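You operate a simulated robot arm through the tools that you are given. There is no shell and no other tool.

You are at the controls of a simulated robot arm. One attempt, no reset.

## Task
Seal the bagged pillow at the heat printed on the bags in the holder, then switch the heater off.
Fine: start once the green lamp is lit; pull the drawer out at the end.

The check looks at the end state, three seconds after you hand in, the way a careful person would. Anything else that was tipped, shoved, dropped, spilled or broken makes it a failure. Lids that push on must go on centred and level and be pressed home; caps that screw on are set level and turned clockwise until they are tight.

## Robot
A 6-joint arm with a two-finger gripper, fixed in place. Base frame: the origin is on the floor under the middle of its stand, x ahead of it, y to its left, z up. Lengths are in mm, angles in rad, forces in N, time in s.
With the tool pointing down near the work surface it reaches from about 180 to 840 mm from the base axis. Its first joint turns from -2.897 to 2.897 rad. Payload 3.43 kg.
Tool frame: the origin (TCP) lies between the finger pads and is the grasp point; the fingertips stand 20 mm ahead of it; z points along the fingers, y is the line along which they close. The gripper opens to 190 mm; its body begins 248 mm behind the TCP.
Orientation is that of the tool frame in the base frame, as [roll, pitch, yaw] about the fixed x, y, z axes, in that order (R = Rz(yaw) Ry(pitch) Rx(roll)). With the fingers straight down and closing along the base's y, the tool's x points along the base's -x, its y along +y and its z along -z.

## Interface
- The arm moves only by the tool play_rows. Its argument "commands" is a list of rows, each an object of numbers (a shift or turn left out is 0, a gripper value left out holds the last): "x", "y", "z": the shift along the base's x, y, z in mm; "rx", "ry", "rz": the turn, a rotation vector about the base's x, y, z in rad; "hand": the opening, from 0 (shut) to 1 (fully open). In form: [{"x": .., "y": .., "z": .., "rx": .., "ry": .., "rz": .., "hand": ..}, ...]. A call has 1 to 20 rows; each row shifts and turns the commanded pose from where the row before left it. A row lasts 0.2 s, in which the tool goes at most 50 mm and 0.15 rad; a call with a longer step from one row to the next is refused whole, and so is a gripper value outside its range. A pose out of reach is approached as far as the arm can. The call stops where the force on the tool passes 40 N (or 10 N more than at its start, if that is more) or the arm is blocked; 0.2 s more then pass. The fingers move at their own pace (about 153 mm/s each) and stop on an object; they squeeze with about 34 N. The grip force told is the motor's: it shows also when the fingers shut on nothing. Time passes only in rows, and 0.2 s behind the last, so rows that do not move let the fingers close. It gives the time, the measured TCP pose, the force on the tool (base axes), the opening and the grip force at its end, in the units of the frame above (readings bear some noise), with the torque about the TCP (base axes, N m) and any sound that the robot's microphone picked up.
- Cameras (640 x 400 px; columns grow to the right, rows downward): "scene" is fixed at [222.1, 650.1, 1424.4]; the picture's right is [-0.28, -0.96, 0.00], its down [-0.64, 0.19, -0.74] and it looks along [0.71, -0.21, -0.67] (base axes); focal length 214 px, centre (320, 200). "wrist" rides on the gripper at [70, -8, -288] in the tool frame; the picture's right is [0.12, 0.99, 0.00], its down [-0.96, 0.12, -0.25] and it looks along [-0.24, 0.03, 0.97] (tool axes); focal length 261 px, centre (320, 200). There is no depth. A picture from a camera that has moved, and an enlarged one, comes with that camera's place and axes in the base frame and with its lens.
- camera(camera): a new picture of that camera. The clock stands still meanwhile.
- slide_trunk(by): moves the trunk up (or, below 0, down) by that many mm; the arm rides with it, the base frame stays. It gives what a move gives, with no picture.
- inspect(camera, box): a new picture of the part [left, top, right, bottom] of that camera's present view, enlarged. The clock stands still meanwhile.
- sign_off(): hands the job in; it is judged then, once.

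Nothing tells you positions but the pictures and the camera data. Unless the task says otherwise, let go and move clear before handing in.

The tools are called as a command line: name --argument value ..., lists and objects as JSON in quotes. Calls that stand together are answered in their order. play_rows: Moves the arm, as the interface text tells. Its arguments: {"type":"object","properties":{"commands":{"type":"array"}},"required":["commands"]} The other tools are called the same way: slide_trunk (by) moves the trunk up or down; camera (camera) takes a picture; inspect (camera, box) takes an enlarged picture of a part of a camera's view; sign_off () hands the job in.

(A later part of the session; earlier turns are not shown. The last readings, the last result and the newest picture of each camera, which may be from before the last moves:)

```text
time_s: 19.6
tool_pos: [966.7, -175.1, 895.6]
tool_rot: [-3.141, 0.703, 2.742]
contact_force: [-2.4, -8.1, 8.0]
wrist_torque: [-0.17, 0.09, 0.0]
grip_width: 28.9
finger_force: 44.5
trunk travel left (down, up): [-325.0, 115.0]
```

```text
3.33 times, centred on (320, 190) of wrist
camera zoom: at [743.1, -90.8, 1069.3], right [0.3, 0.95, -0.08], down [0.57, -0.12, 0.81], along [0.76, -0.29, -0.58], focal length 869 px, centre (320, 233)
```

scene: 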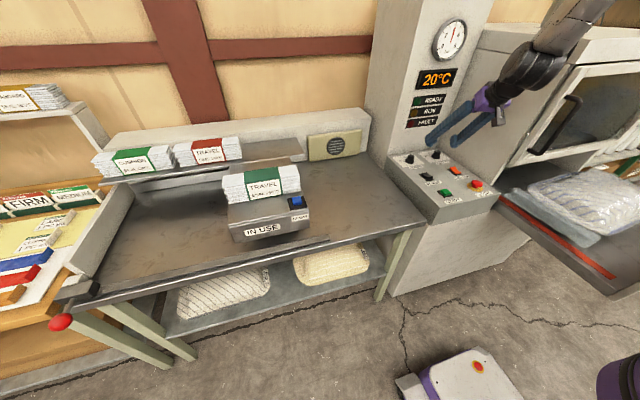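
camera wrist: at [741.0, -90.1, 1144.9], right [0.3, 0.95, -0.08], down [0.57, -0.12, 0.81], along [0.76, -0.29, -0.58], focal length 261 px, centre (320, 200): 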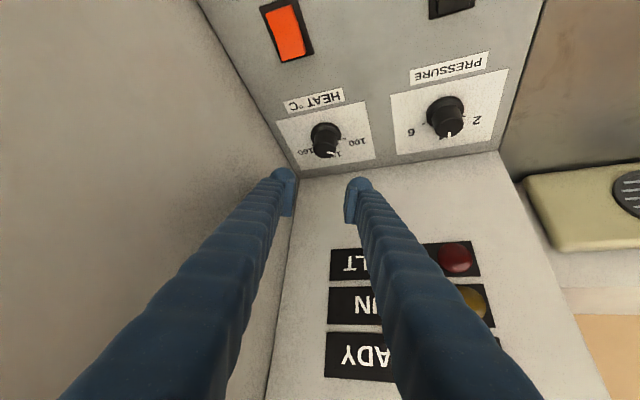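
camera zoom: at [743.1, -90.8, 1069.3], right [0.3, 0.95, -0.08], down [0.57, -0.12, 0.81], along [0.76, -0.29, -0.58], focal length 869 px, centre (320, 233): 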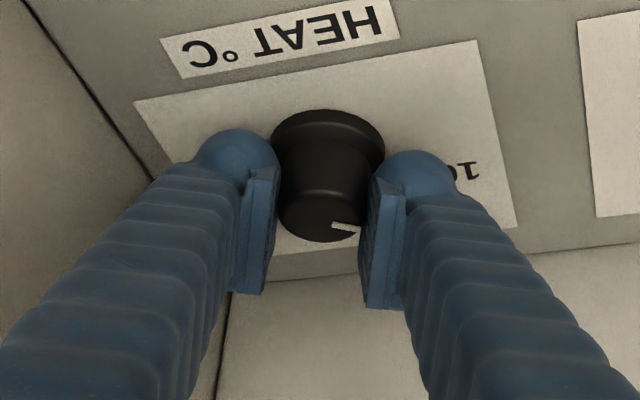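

Gripped at 28.9 mm. I'll raise slightly, centre it, and turn the dial clockwise.

play_rows --commands '[{"x": -0.4, "y": -0.9, "z": 2}, {"rz": -0.08}, {"rz": -0.08}, {"rz": -0.08}, {"x": 0}]'

inspect --camera "wrist" --box '[240, 130, 400, 250]'

inspect --camera "scene" --box '[400, 120, 480, 180]'

```text
time_s: 20.8
tool_pos: [966.3, -176.0, 894.3]
tool_rot: [-3.141, 0.699, 2.503]
contact_force: [-0.6, -9.1, -7.6]
wrist_torque: [-0.27, -0.15, 0.04]
grip_width: 29.1
finger_force: 45.0
trunk travel left (down, up): [-325.0, 115.0]
```

```text
3.33 times, centred on (320, 190) of wrist
camera zoom: at [770.1, -40.3, 1070.1], right [0.52, 0.85, -0.08], down [0.53, -0.25, 0.81], along [0.67, -0.46, -0.58], focal length 869 px, centre (320, 233)
```

zoom: 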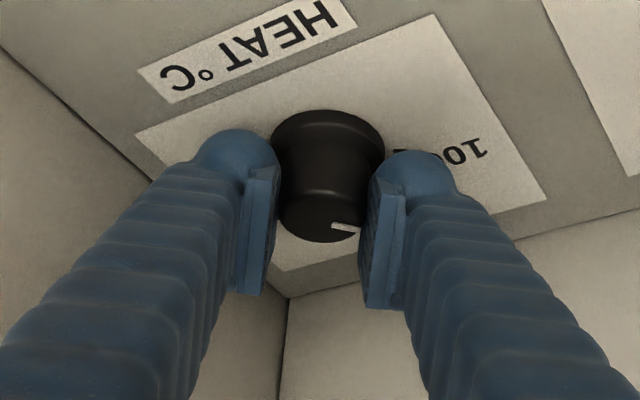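

```text
6.67 times, centred on (440, 150) of scene
camera zoom: at [222.1, 650.1, 1424.4], right [-0.28, -0.96, 0.0], down [-0.64, 0.19, -0.74], along [0.71, -0.21, -0.67], focal length 1430 px, centre (-480, 533)
```

zoom: 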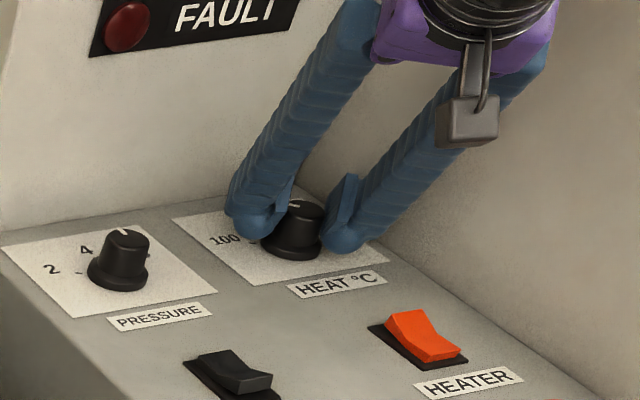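

The dial follows the fingers. Continuing clockwise.

play_rows --commands '[{"x": -0.5, "y": -0.7, "z": -0.5, "rz": -0.08}, {"rz": -0.08}, {"rz": -0.08}, {"rz": -0.08}, {"rz": -0.08}, {"x": 0}]'

inspect --camera "wrist" --box '[240, 130, 400, 250]'

inspect --camera "scene" --box '[400, 120, 480, 180]'

```text
time_s: 22.2
tool_pos: [965.5, -176.1, 896.3]
tool_rot: [-3.14, 0.699, 2.104]
contact_force: [-8.8, -3.3, -10.9]
wrist_torque: [-0.12, 0.14, 0.02]
grip_width: 28.8
finger_force: 45.2
trunk travel left (down, up): [-325.0, 115.0]
```

```text
3.33 times, centred on (320, 190) of wrist
camera zoom: at [837.8, 25.6, 1069.9], right [0.81, 0.58, -0.08], down [0.39, -0.44, 0.81], along [0.44, -0.69, -0.58], focal length 869 px, centre (320, 233)
```

zoom: 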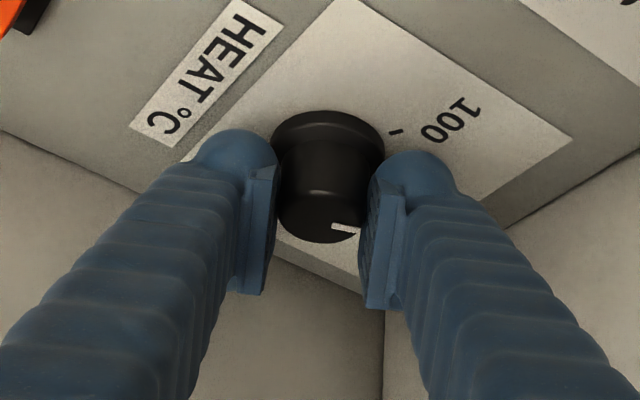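

```text
6.67 times, centred on (440, 150) of scene
camera zoom: at [222.1, 650.1, 1424.4], right [-0.28, -0.96, 0.0], down [-0.64, 0.19, -0.74], along [0.71, -0.21, -0.67], focal length 1430 px, centre (-480, 533)
```

zoom: 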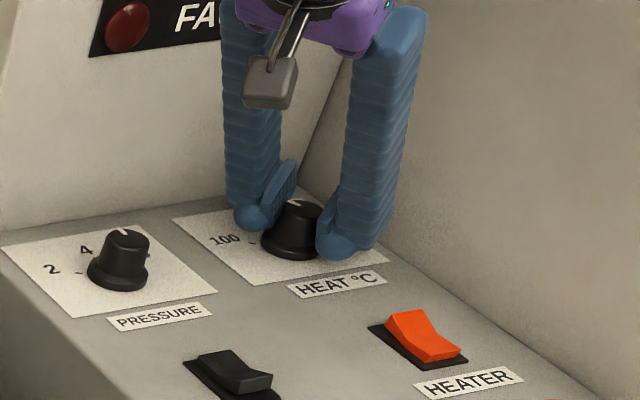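

play_rows --commands '[{"z": -1, "rz": -0.08}, {"rz": -0.08}, {"rz": -0.08}, {"rz": -0.08}, {"x": 0}]'

inspect --camera "wrist" --box '[240, 130, 400, 250]'

inspect --camera "scene" --box '[400, 100, 480, 180]'

```text
time_s: 23.4
tool_pos: [965.7, -176.3, 895.1]
tool_rot: [-3.139, 0.701, 1.785]
contact_force: [-18.0, 0.9, -6.6]
wrist_torque: [-0.14, 0.3, 0.0]
grip_width: 29.3
finger_force: 45.5
trunk travel left (down, up): [-325.0, 115.0]
```

```text
3.33 times, centred on (320, 190) of wrist
camera zoom: at [907.4, 56.1, 1069.6], right [0.95, 0.3, -0.08], down [0.23, -0.54, 0.81], along [0.2, -0.79, -0.58], focal length 869 px, centre (320, 233)
```

zoom: 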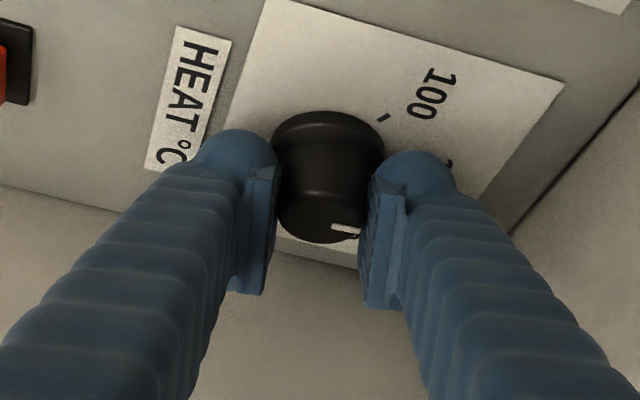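

```text
5.00 times, centred on (440, 140) of scene
camera zoom: at [222.1, 650.1, 1424.4], right [-0.28, -0.96, 0.0], down [-0.64, 0.19, -0.74], along [0.71, -0.21, -0.67], focal length 1072 px, centre (-280, 500)
```

zoom: 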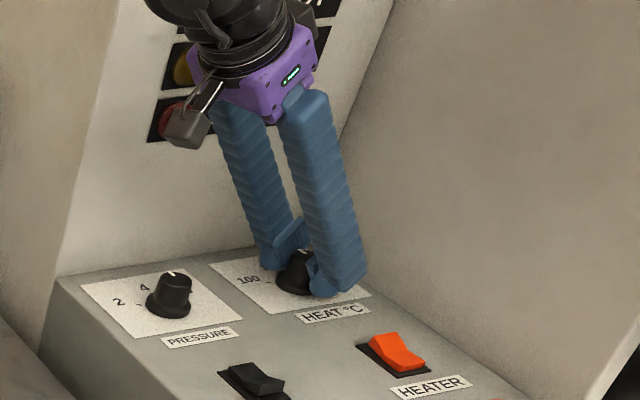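

Turned about 55° so far. I'll release, lift, and look at the pointer.

play_rows --commands '[{"x": -2, "y": -1, "hand": 0.3}, {"x": 0}, {"z": 20}, {"z": 20}, {"z": 20}, {"x": 0}]'

inspect --camera "wrist" --box '[240, 100, 400, 220]'

inspect --camera "scene" --box '[400, 100, 480, 180]'

```text
time_s: 24.8
tool_pos: [965.1, -176.6, 955.3]
tool_rot: [-3.141, 0.702, 1.787]
contact_force: [0.8, 0.2, 0.1]
wrist_torque: [0.01, -0.04, -0.01]
grip_width: 57.1
finger_force: 0.1
trunk travel left (down, up): [-325.0, 115.0]
```

```text
3.33 times, centred on (320, 160) of wrist
camera zoom: at [906.7, 55.2, 1129.2], right [0.95, 0.3, -0.08], down [0.24, -0.54, 0.81], along [0.2, -0.79, -0.58], focal length 869 px, centre (320, 333)
```

zoom: 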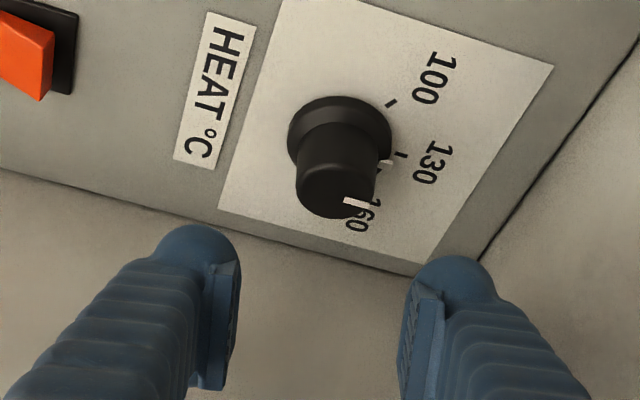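

```text
5.00 times, centred on (440, 140) of scene
camera zoom: at [222.1, 650.1, 1424.4], right [-0.28, -0.96, 0.0], down [-0.64, 0.19, -0.74], along [0.71, -0.21, -0.67], focal length 1072 px, centre (-280, 500)
```

zoom: 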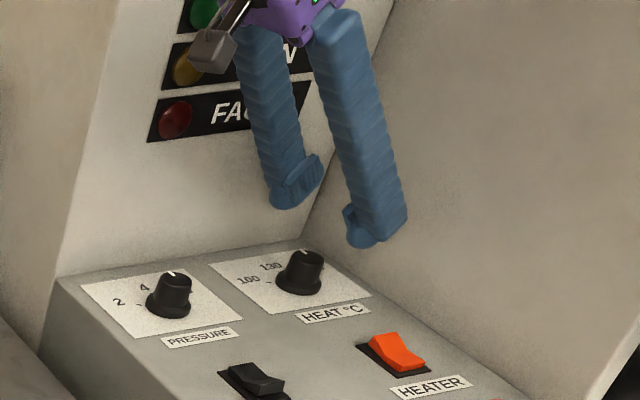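

The pointer now sits just past 130; the scale works out at ±60° about 130, so 2° of turn per °C. Let me zoom in for accuracy.

inspect --camera "wrist" --box '[300, 120, 370, 170]'

inspect --camera "scene" --box '[420, 140, 460, 170]'

```text
8.00 times, centred on (335, 145) of wrist
camera zoom: at [906.7, 55.2, 1129.2], right [0.95, 0.3, -0.08], down [0.24, -0.54, 0.81], along [0.2, -0.79, -0.58], focal length 2085 px, centre (200, 640)
```

zoom: 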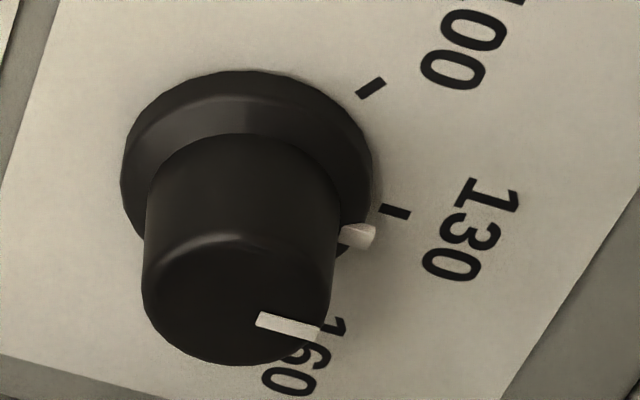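

```text
13.33 times, centred on (440, 155) of scene
camera zoom: at [222.1, 650.1, 1424.4], right [-0.28, -0.96, 0.0], down [-0.64, 0.19, -0.74], along [0.71, -0.21, -0.67], focal length 2860 px, centre (-1280, 800)
```

zoom: 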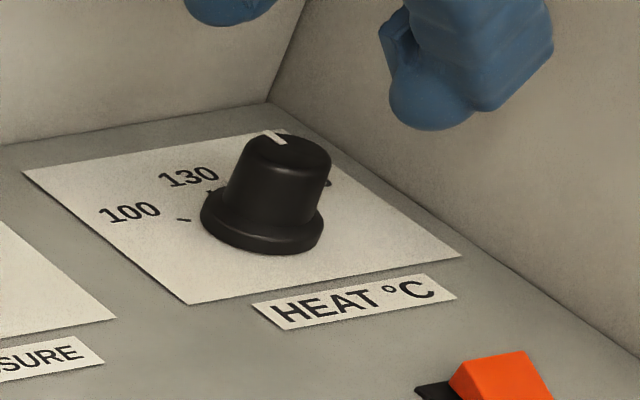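

The pointer reads about 135–136, so roughly 49° more is needed. I'll swing the tool back, re-grip and turn again.

play_rows --commands '[{"rz": 0.1}, {"rz": 0.1}, {"rz": 0.1}, {"rz": 0.1}, {"rz": 0.1}, {"rz": 0.1}, {"rz": 0.1}, {"rz": 0.1}, {"rz": 0.1}, {"x": 0.4, "y": 1.1, "z": -20}, {"z": -20}, {"z": -18}, {"x": 0}]'

inspect --camera "wrist" --box '[240, 130, 400, 250]'

```text
time_s: 27.6
tool_pos: [965.3, -177.8, 896.5]
tool_rot: [3.141, 0.702, 2.685]
contact_force: [-0.2, 0.2, 0.2]
wrist_torque: [-0.03, 0.02, -0.02]
grip_width: 57.1
finger_force: 0.1
trunk travel left (down, up): [-325.0, 115.0]
```

```text
3.33 times, centred on (320, 190) of wrist
camera zoom: at [747.0, -78.2, 1071.1], right [0.36, 0.93, -0.08], down [0.57, -0.15, 0.81], along [0.74, -0.33, -0.58], focal length 869 px, centre (320, 233)
```

zoom: 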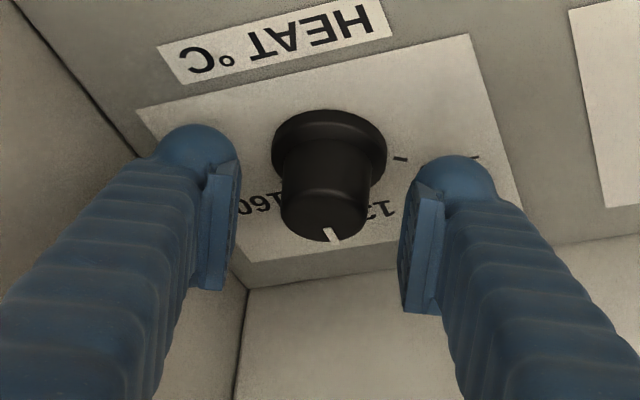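

play_rows --commands '[{"x": 0.7, "y": 1.4, "z": -1, "hand": 0.0}, {"x": 0}, {"x": 0}, {"rz": -0.085}, {"rz": -0.085}, {"rz": -0.085}, {"rz": -0.085}, {"rz": -0.085}, {"x": 0}]'

inspect --camera "wrist" --box '[240, 130, 400, 250]'

```text
time_s: 29.6
tool_pos: [965.6, -175.4, 895.7]
tool_rot: [3.141, 0.7, 2.258]
contact_force: [-4.8, -6.9, -4.9]
wrist_torque: [-0.15, -0.02, 0.02]
grip_width: 29.1
finger_force: 45.1
trunk travel left (down, up): [-325.0, 115.0]
```

```text
3.33 times, centred on (320, 190) of wrist
camera zoom: at [807.6, 4.3, 1070.2], right [0.71, 0.7, -0.08], down [0.45, -0.37, 0.81], along [0.54, -0.61, -0.58], focal length 869 px, centre (320, 233)
```

zoom: 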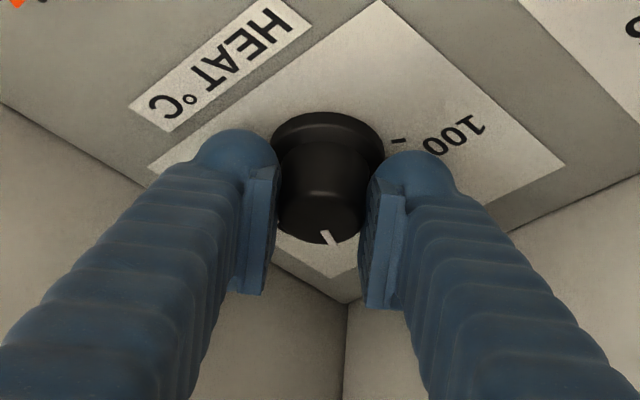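

play_rows --commands '[{"rz": -0.085}, {"rz": -0.085}, {"rz": -0.085}, {"rz": -0.085}, {"rz": -0.08}, {"x": 0}]'

inspect --camera "wrist" --box '[240, 130, 400, 250]'

```text
time_s: 31.0
tool_pos: [964.0, -175.0, 894.4]
tool_rot: [-3.14, 0.701, 1.841]
contact_force: [-10.0, -4.9, -5.3]
wrist_torque: [-0.04, 0.18, -0.01]
grip_width: 28.9
finger_force: 45.1
trunk travel left (down, up): [-325.0, 115.0]
```

```text
3.33 times, centred on (320, 190) of wrist
camera zoom: at [894.4, 53.6, 1070.0], right [0.93, 0.35, -0.08], down [0.26, -0.52, 0.81], along [0.24, -0.78, -0.58], focal length 869 px, centre (320, 233)
```

zoom: 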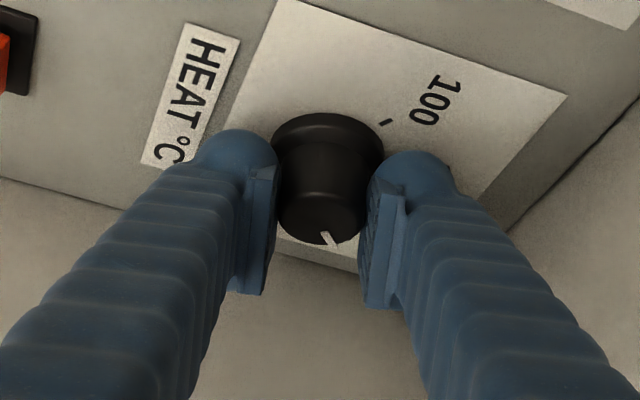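

Release, lift clear and check where the pointer stands relative to the 160 tick.

play_rows --commands '[{"hand": 0.3}, {"x": 0}, {"z": 20}, {"z": 20}, {"z": 20}, {"rz": 0.1}, {"rz": 0.1}, {"rz": 0.1}, {"rz": 0.1}, {"rz": 0.1}, {"rz": 0.1}, {"rz": 0.1}, {"rz": 0.1}, {"rz": 0.1}, {"x": 0}]'

inspect --camera "wrist" --box '[280, 120, 370, 180]'

inspect --camera "scene" --box '[420, 140, 460, 170]'

```text
time_s: 34.2
tool_pos: [965.5, -174.9, 955.0]
tool_rot: [3.139, 0.7, 2.737]
contact_force: [0.7, -0.3, 0.5]
wrist_torque: [0.03, 0.0, 0.03]
grip_width: 56.9
finger_force: 0.0
trunk travel left (down, up): [-325.0, 115.0]
```

```text
6.67 times, centred on (325, 150) of wrist
camera zoom: at [742.4, -89.2, 1130.4], right [0.3, 0.95, -0.08], down [0.58, -0.12, 0.81], along [0.76, -0.29, -0.58], focal length 1738 px, centre (287, 533)
```

zoom: 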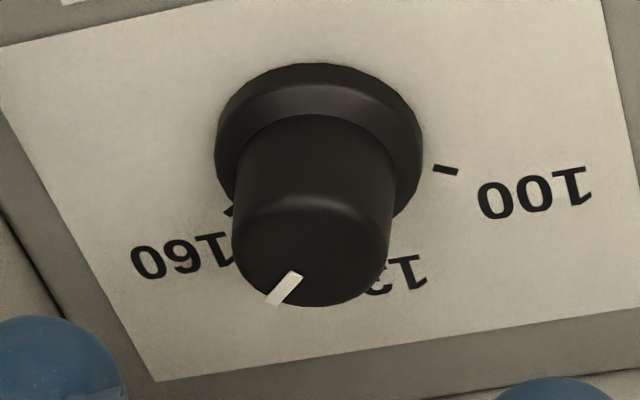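

```text
13.33 times, centred on (440, 155) of scene
camera zoom: at [222.1, 650.1, 1424.4], right [-0.28, -0.96, 0.0], down [-0.64, 0.19, -0.74], along [0.71, -0.21, -0.67], focal length 2860 px, centre (-1280, 800)
```

zoom: 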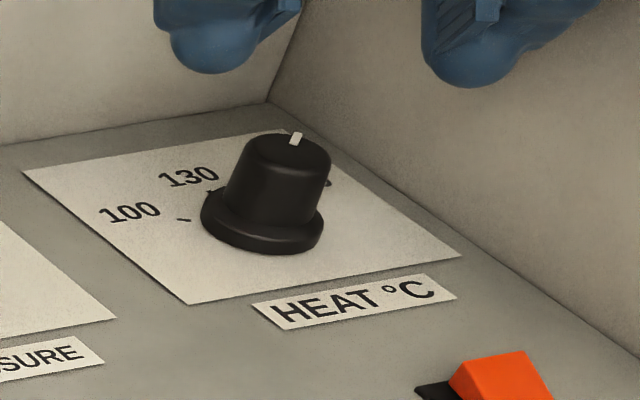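

inspect --camera "wrist" --box '[305, 140, 341, 168]'

inspect --camera "scene" --box '[430, 148, 446, 162]'

```text
14.29 times, centred on (323, 154) of wrist
camera zoom: at [742.4, -89.2, 1130.4], right [0.3, 0.95, -0.08], down [0.58, -0.12, 0.81], along [0.76, -0.29, -0.58], focal length 3724 px, centre (277, 857)
```

zoom: 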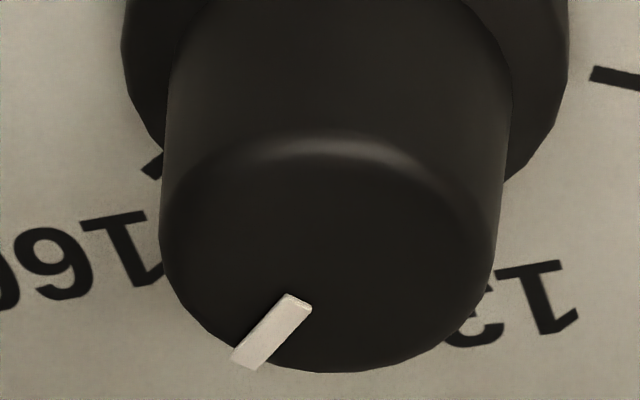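

```text
16.00 times, centred on (438, 155) of scene
camera zoom: at [222.1, 650.1, 1424.4], right [-0.28, -0.96, 0.0], down [-0.64, 0.19, -0.74], along [0.71, -0.21, -0.67], focal length 3432 px, centre (-1568, 920)
```

zoom: 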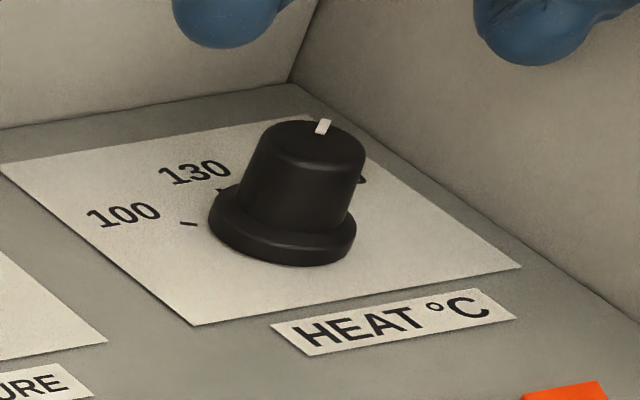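

inspect --camera "scene" --box '[434, 148, 444, 154]'

inspect --camera "scene" --box '[400, 145, 420, 160]'

inspect --camera "wrist" --box '[420, 100, 470, 140]'

```text
16.00 times, centred on (439, 151) of scene
camera zoom: at [222.1, 650.1, 1424.4], right [-0.28, -0.96, 0.0], down [-0.64, 0.19, -0.74], along [0.71, -0.21, -0.67], focal length 3432 px, centre (-1584, 984)
```

zoom: 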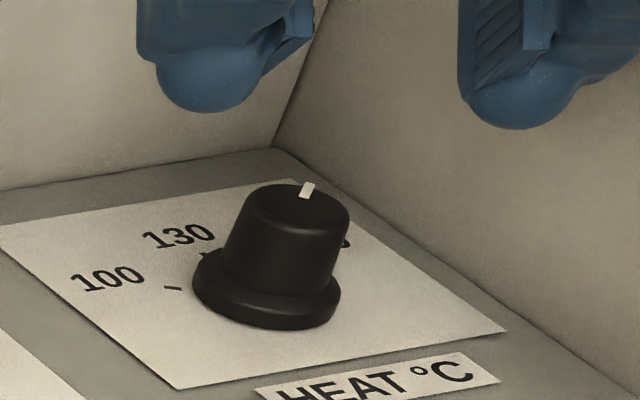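

```text
16.00 times, centred on (410, 152) of scene
camera zoom: at [222.1, 650.1, 1424.4], right [-0.28, -0.96, 0.0], down [-0.64, 0.19, -0.74], along [0.71, -0.21, -0.67], focal length 3432 px, centre (-1120, 960)
```

zoom: 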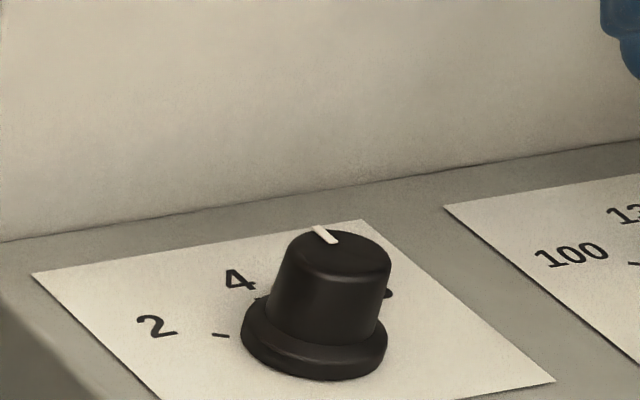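

```text
10.00 times, centred on (445, 120) of wrist
camera zoom: at [742.4, -89.2, 1130.4], right [0.3, 0.95, -0.08], down [0.58, -0.12, 0.81], along [0.76, -0.29, -0.58], focal length 2606 px, centre (-930, 1000)
```

zoom: 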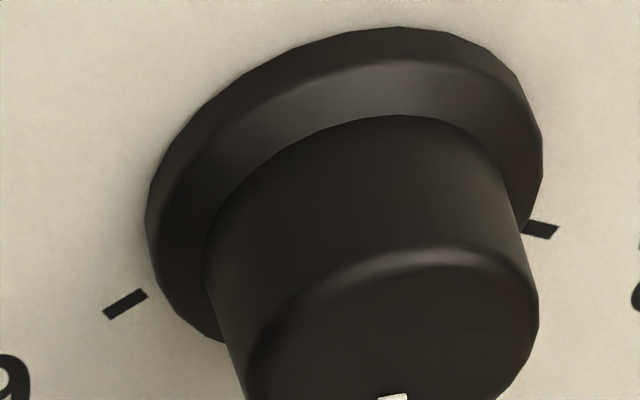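

The top mark reads about -47° (≈153–154 °C), so about 13° more is needed. Re-gripping for a small final turn.

play_rows --commands '[{"z": -20}, {"z": -20}, {"z": -20}, {"x": 0}, {"hand": 0.0}, {"x": 0}, {"x": 0}, {"rz": -0.08}, {"rz": -0.08}, {"rz": -0.065}, {"x": 0}, {"x": 0}]'

inspect --camera "wrist" --box '[240, 130, 400, 250]'

```text
time_s: 36.8
tool_pos: [965.7, -176.5, 896.2]
tool_rot: [3.14, 0.701, 2.515]
contact_force: [0.1, -10.3, 8.5]
wrist_torque: [-0.17, -0.04, 0.4]
grip_width: 29.0
finger_force: 44.8
trunk travel left (down, up): [-325.0, 115.0]
```

```text
3.33 times, centred on (320, 190) of wrist
camera zoom: at [767.3, -41.9, 1071.3], right [0.51, 0.86, -0.08], down [0.53, -0.24, 0.81], along [0.68, -0.45, -0.58], focal length 869 px, centre (320, 233)
```

zoom: 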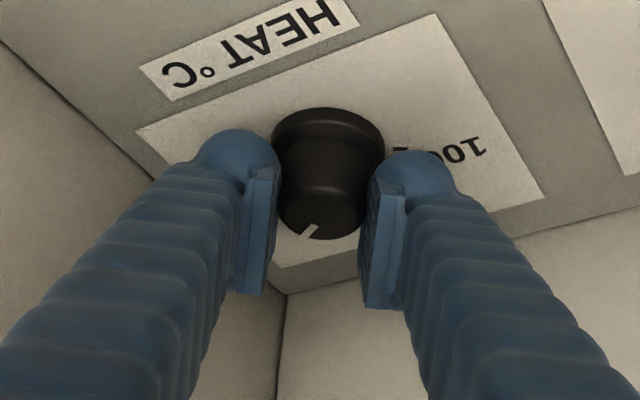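

There's now 0.4 N·m resisting, which suggests the dial's end stop. Releasing and checking the pointer.

play_rows --commands '[{"hand": 0.3}, {"x": 0}, {"z": 20}, {"z": 20}, {"z": 20}, {"rz": 0.1}, {"rz": 0.1}, {"x": 0}]'

inspect --camera "wrist" --box '[305, 140, 341, 168]'

inspect --camera "scene" --box '[434, 148, 444, 154]'

inspect --camera "wrist" --box '[280, 120, 370, 180]'

```text
time_s: 38.6
tool_pos: [966.3, -172.4, 955.5]
tool_rot: [-3.141, 0.698, 2.718]
contact_force: [0.1, 0.5, 0.4]
wrist_torque: [-0.02, -0.02, 0.0]
grip_width: 57.0
finger_force: 0.1
trunk travel left (down, up): [-325.0, 115.0]
```

```text
14.29 times, centred on (323, 154) of wrist
camera zoom: at [744.6, -83.2, 1130.1], right [0.33, 0.94, -0.08], down [0.57, -0.13, 0.81], along [0.75, -0.31, -0.58], focal length 3724 px, centre (277, 857)
```

zoom: 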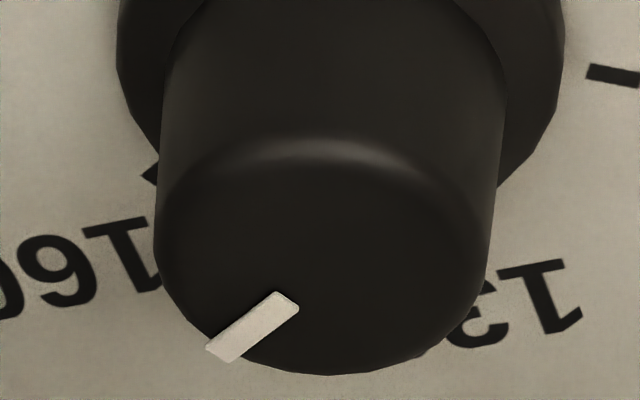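

```text
16.00 times, centred on (439, 151) of scene
camera zoom: at [222.1, 650.1, 1424.4], right [-0.28, -0.96, 0.0], down [-0.64, 0.19, -0.74], along [0.71, -0.21, -0.67], focal length 3432 px, centre (-1584, 984)
```

zoom: 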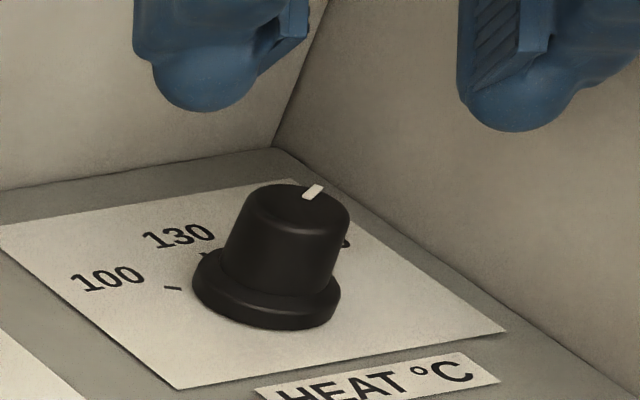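

```text
6.67 times, centred on (325, 150) of wrist
camera zoom: at [744.6, -83.2, 1130.1], right [0.33, 0.94, -0.08], down [0.57, -0.13, 0.81], along [0.75, -0.31, -0.58], focal length 1738 px, centre (287, 533)
```

zoom: 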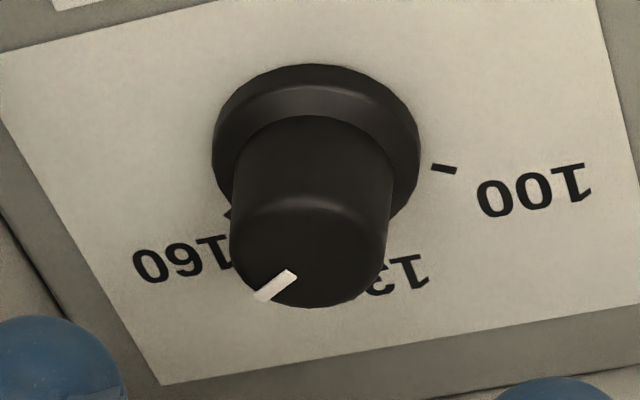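

The pointer now reads about -59/-60°, i.e. on the 160 tick, against its stop. Next is the HEATER rocker at about (832, -175): its back end must be pressed down; I'll hover above with closed fingers and check.

play_rows --commands '[{"z": 10, "hand": 0.0}, {"x": -26, "y": 3}, {"x": -26, "y": 3}, {"x": -26, "y": 3}, {"x": -26, "y": 3, "z": -15}, {"x": 0, "z": -10}, {"x": 0}]'

inspect --camera "scene" --box '[430, 140, 490, 185]'

inspect --camera "wrist" --box '[240, 100, 400, 220]'

```text
time_s: 40.2
tool_pos: [860.5, -162.4, 940.6]
tool_rot: [3.141, 0.701, 2.713]
contact_force: [-0.4, 0.5, -0.2]
wrist_torque: [-0.01, 0.0, -0.01]
grip_width: 0.0
finger_force: 33.7
trunk travel left (down, up): [-325.0, 115.0]
```

```text
8.89 times, centred on (460, 162) of scene
camera zoom: at [222.1, 650.1, 1424.4], right [-0.28, -0.96, 0.0], down [-0.64, 0.19, -0.74], along [0.71, -0.21, -0.67], focal length 1906 px, centre (-924, 533)
```

zoom: 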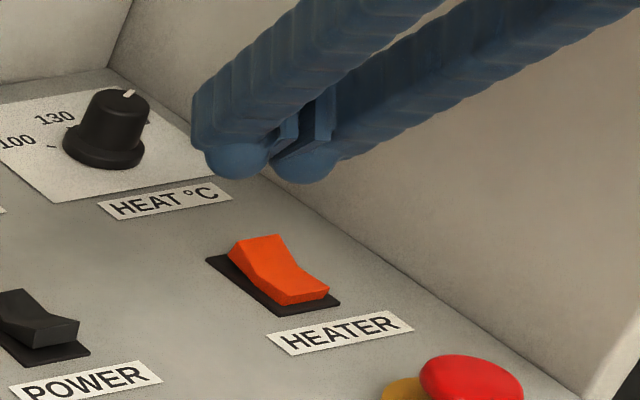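

```text
3.33 times, centred on (320, 160) of wrist
camera zoom: at [639.3, -71.8, 1115.1], right [0.33, 0.94, -0.08], down [0.57, -0.13, 0.81], along [0.75, -0.31, -0.58], focal length 869 px, centre (320, 333)
```

zoom: 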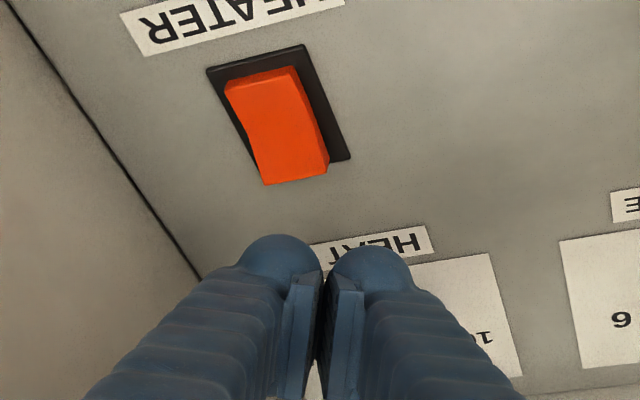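

Fingertip low point is about 35 mm below the TCP. I'll shift slightly so one finger is over the rocker's back end and press down gently.

play_rows --commands '[{"y": 4, "z": -10}, {"z": -12}, {"z": -6}, {"z": -3}, {"z": -3}, {"x": 0}]'

inspect --camera "scene" --box '[430, 140, 490, 185]'

```text
time_s: 41.6
tool_pos: [861.3, -158.3, 907.1]
tool_rot: [-3.141, 0.7, 2.714]
contact_force: [-0.4, 0.2, 0.3]
wrist_torque: [0.03, -0.01, 0.0]
grip_width: 0.0
finger_force: 34.6
trunk travel left (down, up): [-325.0, 115.0]
```

```text
8.89 times, centred on (460, 162) of scene
camera zoom: at [222.1, 650.1, 1424.4], right [-0.28, -0.96, 0.0], down [-0.64, 0.19, -0.74], along [0.71, -0.21, -0.67], focal length 1906 px, centre (-924, 533)
```

zoom: 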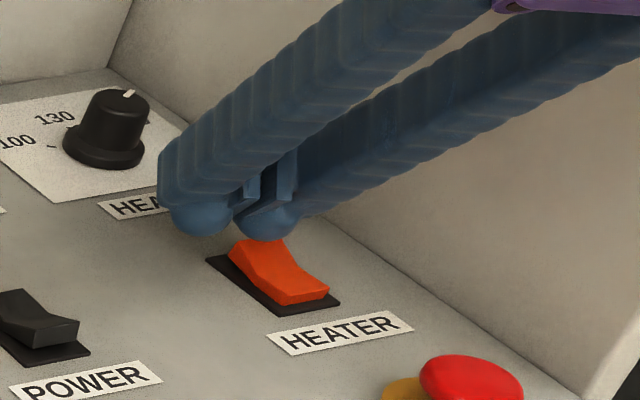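

play_rows --commands '[{"x": -3, "y": 4}, {"z": -3}, {"z": -3}, {"z": -3}, {"x": 0}]'

inspect --camera "scene" --box '[430, 140, 490, 185]'

```text
time_s: 42.8
tool_pos: [857.9, -155.0, 898.2]
tool_rot: [-3.141, 0.702, 2.713]
contact_force: [-0.2, 0.2, -0.4]
wrist_torque: [-0.05, -0.01, 0.03]
grip_width: 0.0
finger_force: 34.4
trunk travel left (down, up): [-325.0, 115.0]
```

```text
8.89 times, centred on (460, 162) of scene
camera zoom: at [222.1, 650.1, 1424.4], right [-0.28, -0.96, 0.0], down [-0.64, 0.19, -0.74], along [0.71, -0.21, -0.67], focal length 1906 px, centre (-924, 533)
```

zoom: 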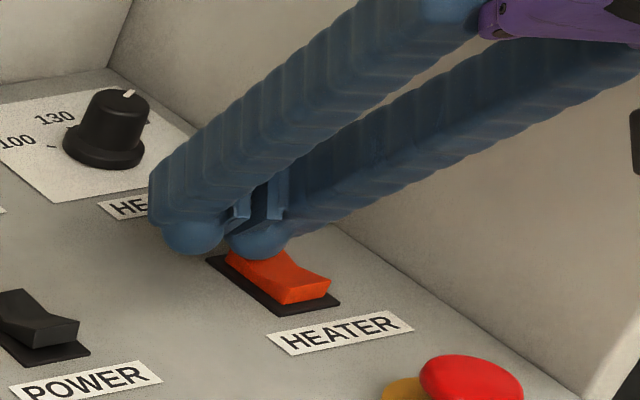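

play_rows --commands '[{"z": -2}, {"z": -2}, {"x": 0}]'

inspect --camera "scene" --box '[430, 140, 490, 185]'

```text
time_s: 43.6
tool_pos: [858.2, -154.4, 895.0]
tool_rot: [-3.138, 0.701, 2.713]
contact_force: [-0.7, 0.4, 2.8]
wrist_torque: [-0.04, 0.05, -0.06]
grip_width: 0.1
finger_force: 33.8
trunk travel left (down, up): [-325.0, 115.0]
```

```text
8.89 times, centred on (460, 162) of scene
camera zoom: at [222.1, 650.1, 1424.4], right [-0.28, -0.96, 0.0], down [-0.64, 0.19, -0.74], along [0.71, -0.21, -0.67], focal length 1906 px, centre (-924, 533)
```

zoom: 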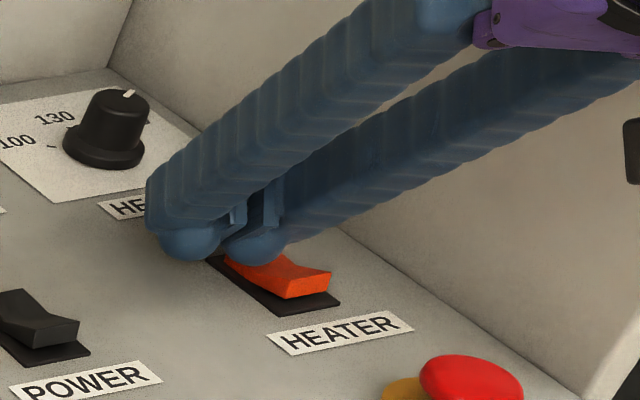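

The rocker has tipped: its front end is up now, like POWER. I'll lift off and check the display and rocker.

play_rows --commands '[{"z": 15}, {"z": 30}, {"z": 30}, {"x": -30}, {"x": -30}, {"x": 0}]'

inspect --camera "scene" --box '[380, 60, 510, 220]'

inspect --camera "scene" --box '[430, 140, 490, 185]'

```text
time_s: 45.0
tool_pos: [798.6, -154.9, 968.7]
tool_rot: [-3.141, 0.7, 2.714]
contact_force: [0.5, 0.2, -0.3]
wrist_torque: [-0.04, 0.0, -0.01]
grip_width: 0.2
finger_force: 34.4
trunk travel left (down, up): [-325.0, 115.0]
```

```text
2.50 times, centred on (445, 140) of scene
camera zoom: at [222.1, 650.1, 1424.4], right [-0.28, -0.96, 0.0], down [-0.64, 0.19, -0.74], along [0.71, -0.21, -0.67], focal length 536 px, centre (8, 350)
```

zoom: 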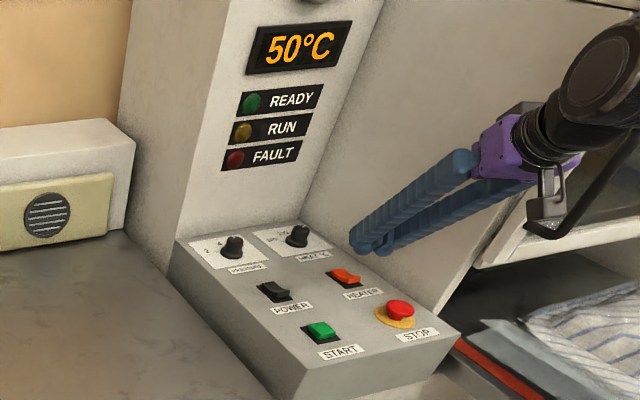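

```text
8.89 times, centred on (460, 162) of scene
camera zoom: at [222.1, 650.1, 1424.4], right [-0.28, -0.96, 0.0], down [-0.64, 0.19, -0.74], along [0.71, -0.21, -0.67], focal length 1906 px, centre (-924, 533)
```

zoom: 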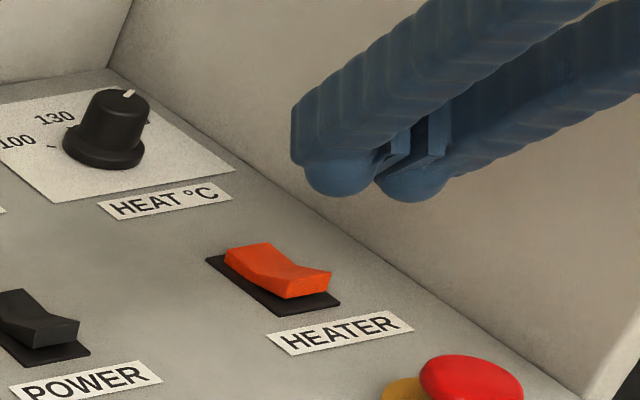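

Temperature is climbing (50 °C). While it heats I'll retreat from the panel and go round to the drawer front to push it in.

play_rows --commands '[{"x": -30, "z": 15, "rz": 0.043}, {"x": -30, "z": 15, "rz": 0.043}, {"x": -30, "z": 15, "rz": 0.043}, {"x": -30, "z": 15, "rz": 0.043}, {"x": -30, "z": 15, "rz": 0.043}, {"x": -30, "z": 15, "rz": 0.043}, {"x": -30, "z": 15, "rz": 0.043}, {"x": -30, "z": 15, "rz": 0.043}, {"rz": 0.043}, {"rz": 0.043}, {"x": 0}]'

inspect --camera "scene" --box '[380, 60, 510, 220]'

```text
time_s: 47.4
tool_pos: [649.4, -187.9, 1100.8]
tool_rot: [3.139, 0.699, -3.137]
contact_force: [-0.3, -0.1, 0.1]
wrist_torque: [0.03, 0.04, 0.03]
grip_width: 0.1
finger_force: 34.4
out of reach, approached as far as the arm can: row 5, 6, 7, 8
trunk travel left (down, up): [-325.0, 115.0]
```

```text
2.50 times, centred on (445, 140) of scene
camera zoom: at [222.1, 650.1, 1424.4], right [-0.28, -0.96, 0.0], down [-0.64, 0.19, -0.74], along [0.71, -0.21, -0.67], focal length 536 px, centre (8, 350)
```

zoom: 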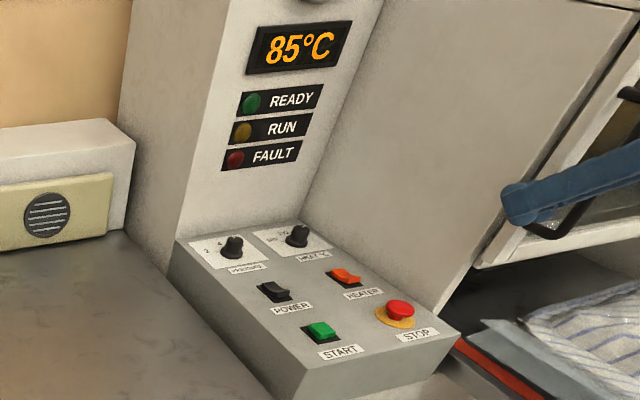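

play_rows --commands '[{"x": -20, "y": 10, "ry": 0.08}, {"x": -20, "y": 10, "ry": 0.08}, {"x": -20, "y": 10, "ry": 0.08}, {"x": -20, "y": 10, "ry": 0.08}, {"ry": 0.08}, {"ry": 0.08}, {"ry": 0.08}, {"ry": 0.08}, {"ry": 0.06}, {"x": 0}]'

```text
time_s: 49.6
tool_pos: [569.2, -132.9, 1092.9]
tool_rot: [3.08, 0.15, -3.138]
contact_force: [-0.6, -0.8, -1.9]
wrist_torque: [-0.03, -0.01, -0.01]
grip_width: 0.2
finger_force: 33.9
out of reach, approached as far as the arm can: row 5, 6, 8, 9
trunk travel left (down, up): [-325.0, 115.0]
```

play_rows --commands '[{"rx": -0.031, "ry": 0.075}, {"rx": -0.031, "ry": 0.075}, {"x": -24, "y": -33, "z": 6}, {"x": -24, "y": -33, "z": 6}, {"x": -24, "y": -33, "z": 6}, {"x": -24, "y": -33, "z": 6}, {"x": -24, "y": -33, "z": 6}, {"x": -24, "y": -33, "z": 6}, {"x": -24, "y": -33, "z": 6}, {"x": -24, "y": -33, "z": 6}, {"x": -24, "y": -33}, {"x": -24, "y": -33}, {"x": 0}]'

inspect --camera "scene" --box '[380, 60, 510, 220]'

```text
time_s: 52.4
tool_pos: [328.0, -463.2, 1139.2]
tool_rot: [3.079, 0.161, -3.138]
contact_force: [0.2, -0.5, -0.3]
wrist_torque: [0.02, 0.01, 0.0]
grip_width: 0.0
finger_force: 34.2
out of reach, approached as far as the arm can: row 1, 2
trunk travel left (down, up): [-325.0, 115.0]
```

```text
2.50 times, centred on (445, 140) of scene
camera zoom: at [222.1, 650.1, 1424.4], right [-0.28, -0.96, 0.0], down [-0.64, 0.19, -0.74], along [0.71, -0.21, -0.67], focal length 536 px, centre (8, 350)
```

zoom: 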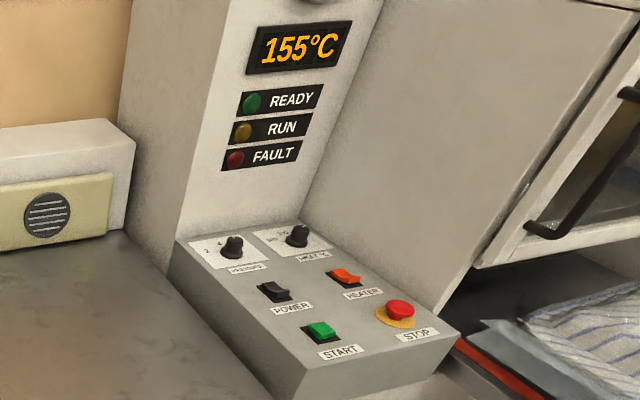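

play_rows --commands '[{"rx": -0.021, "ry": 0.054}, {"rx": -0.021, "ry": 0.054}, {"rx": -0.021, "ry": 0.054}, {"x": 0}, {"x": 0}]'

inspect --camera "scene" --box '[380, 60, 510, 220]'

camera --camera "wrist"

```text
time_s: 53.6
tool_pos: [328.9, -462.7, 1140.7]
tool_rot: [3.08, 0.161, -3.139]
contact_force: [-0.8, 0.0, 0.0]
wrist_torque: [-0.01, 0.02, -0.01]
grip_width: 0.0
finger_force: 34.7
out of reach, approached as far as the arm can: row 1, 2, 3
trunk travel left (down, up): [-325.0, 115.0]
```

```text
2.50 times, centred on (445, 140) of scene
camera zoom: at [222.1, 650.1, 1424.4], right [-0.28, -0.96, 0.0], down [-0.64, 0.19, -0.74], along [0.71, -0.21, -0.67], focal length 536 px, centre (8, 350)
```

zoom: 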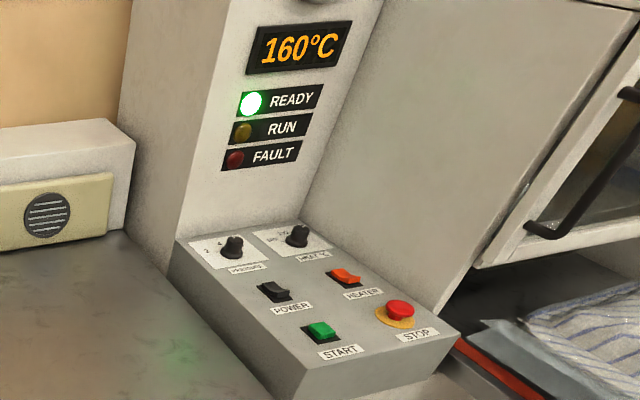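

```text
taken
camera wrist: at [213.5, -490.0, 1412.2], right [-0.13, 0.99, 0.04], down [0.91, 0.1, 0.4], along [0.4, 0.09, -0.91], focal length 261 px, centre (320, 200)
```

wrist: 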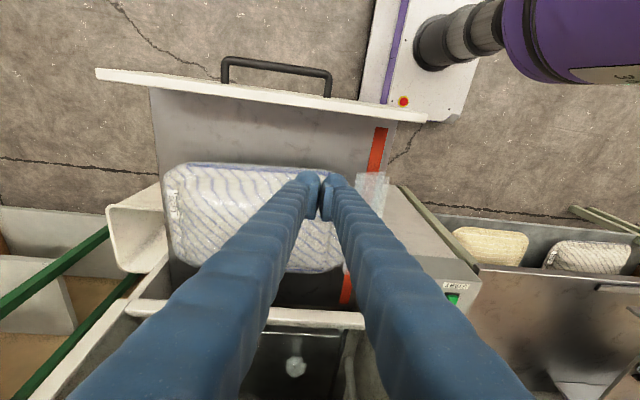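

READY is lit at 160 °C. Now I'll close the drawer: move the tool in front of the plate (keeping a slight forward tilt, which the arm likes here).

play_rows --commands '[{"rx": -0.03, "ry": -0.08}, {"rx": -0.03, "ry": -0.08}, {"x": -15, "y": -20, "z": 10}, {"x": -15, "y": -20, "z": 10}, {"x": -15, "y": -20, "z": 10}, {"x": -15, "y": -20, "z": 10}, {"x": 0}]'

```text
time_s: 55.2
tool_pos: [267.9, -544.9, 1181.3]
tool_rot: [-3.14, 0.319, -3.124]
contact_force: [0.4, -1.1, 0.2]
wrist_torque: [0.01, 0.0, -0.03]
grip_width: 0.0
finger_force: 34.2
trunk travel left (down, up): [-325.0, 115.0]
```

play_rows --commands '[{"x": -25, "z": 0}, {"x": -25}, {"x": -25}, {"x": -25}, {"x": -25}, {"z": -20}, {"z": -25}, {"z": -25}, {"x": 0}]'

camera --camera "wrist"

inspect --camera "scene" --box '[639, 120, 640, 400]'

```text
time_s: 57.2
tool_pos: [143.6, -543.1, 1111.0]
tool_rot: [-3.139, 0.32, -3.125]
contact_force: [0.4, -0.2, -0.3]
wrist_torque: [0.05, 0.0, -0.01]
grip_width: 0.0
finger_force: 34.1
trunk travel left (down, up): [-325.0, 115.0]
```

```text
taken
camera wrist: at [-13.4, -554.3, 1362.4], right [-0.13, 0.99, -0.04], down [0.83, 0.13, 0.54], along [0.54, 0.04, -0.84], focal length 261 px, centre (320, 200)
```

wrist: 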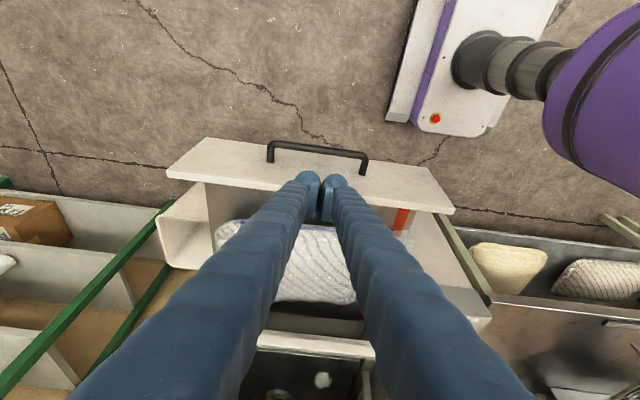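

```text
1.43 times, centred on (640, 260) of scene
camera zoom: at [222.1, 650.1, 1424.4], right [-0.28, -0.96, 0.0], down [-0.64, 0.19, -0.74], along [0.71, -0.21, -0.67], focal length 306 px, centre (-136, 114)
```

zoom: 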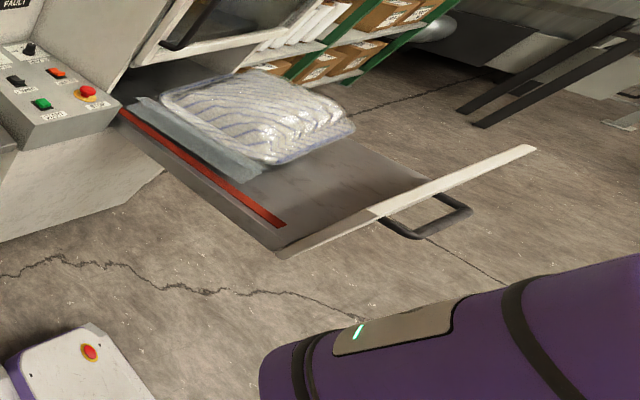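

The plate and handle are ahead of the fingers. I'll descend to z≈905 (above the handle) and then move forward to touch the plate.

play_rows --commands '[{"y": -6, "z": -40}, {"z": -40}, {"z": -40}, {"z": -40}, {"z": -40}, {"z": -6}, {"x": 0}]'

camera --camera "wrist"

inspect --camera "scene" --box '[639, 180, 640, 360]'

```text
time_s: 58.8
tool_pos: [141.7, -550.3, 905.9]
tool_rot: [-3.138, 0.319, -3.124]
contact_force: [0.7, 0.5, -1.3]
wrist_torque: [-0.03, 0.01, 0.0]
grip_width: 0.2
finger_force: 34.2
trunk travel left (down, up): [-325.0, 115.0]
```

```text
taken
camera wrist: at [-13.6, -560.6, 1156.2], right [-0.13, 0.99, -0.04], down [0.83, 0.13, 0.54], along [0.54, 0.04, -0.84], focal length 261 px, centre (320, 200)
```

wrist: 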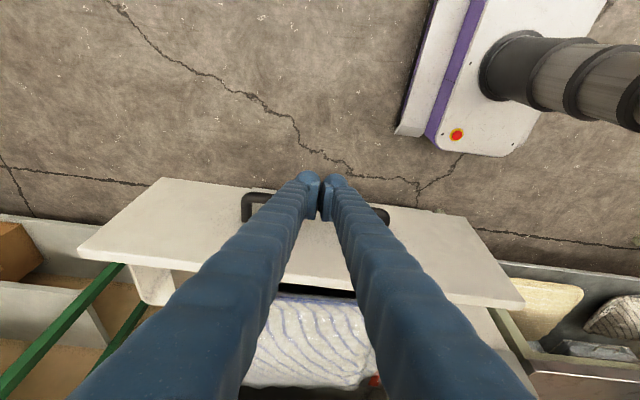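

```text
2.22 times, centred on (640, 270) of scene
camera zoom: at [222.1, 650.1, 1424.4], right [-0.28, -0.96, 0.0], down [-0.64, 0.19, -0.74], along [0.71, -0.21, -0.67], focal length 477 px, centre (-390, 44)
```

zoom: 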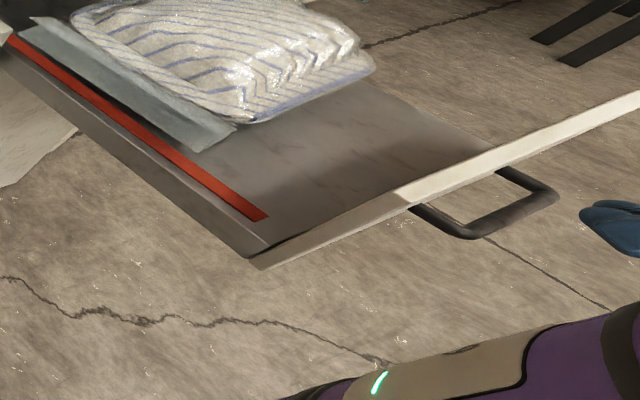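

play_rows --commands '[{"x": 20}, {"x": 15}, {"x": 10}, {"x": 5}, {"x": 5}, {"x": 5}, {"x": 5}, {"x": 0}]'

inspect --camera "scene" --box '[639, 180, 640, 360]'

```text
time_s: 60.6
tool_pos: [206.9, -549.4, 904.5]
tool_rot: [-3.141, 0.317, -3.123]
contact_force: [-2.4, -0.1, -1.0]
wrist_torque: [0.0, 0.0, -0.01]
grip_width: 0.0
finger_force: 34.1
trunk travel left (down, up): [-325.0, 115.0]
```

```text
2.22 times, centred on (640, 270) of scene
camera zoom: at [222.1, 650.1, 1424.4], right [-0.28, -0.96, 0.0], down [-0.64, 0.19, -0.74], along [0.71, -0.21, -0.67], focal length 477 px, centre (-390, 44)
```

zoom: 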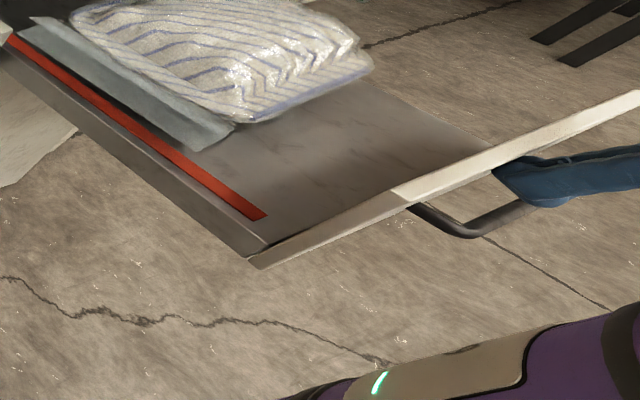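

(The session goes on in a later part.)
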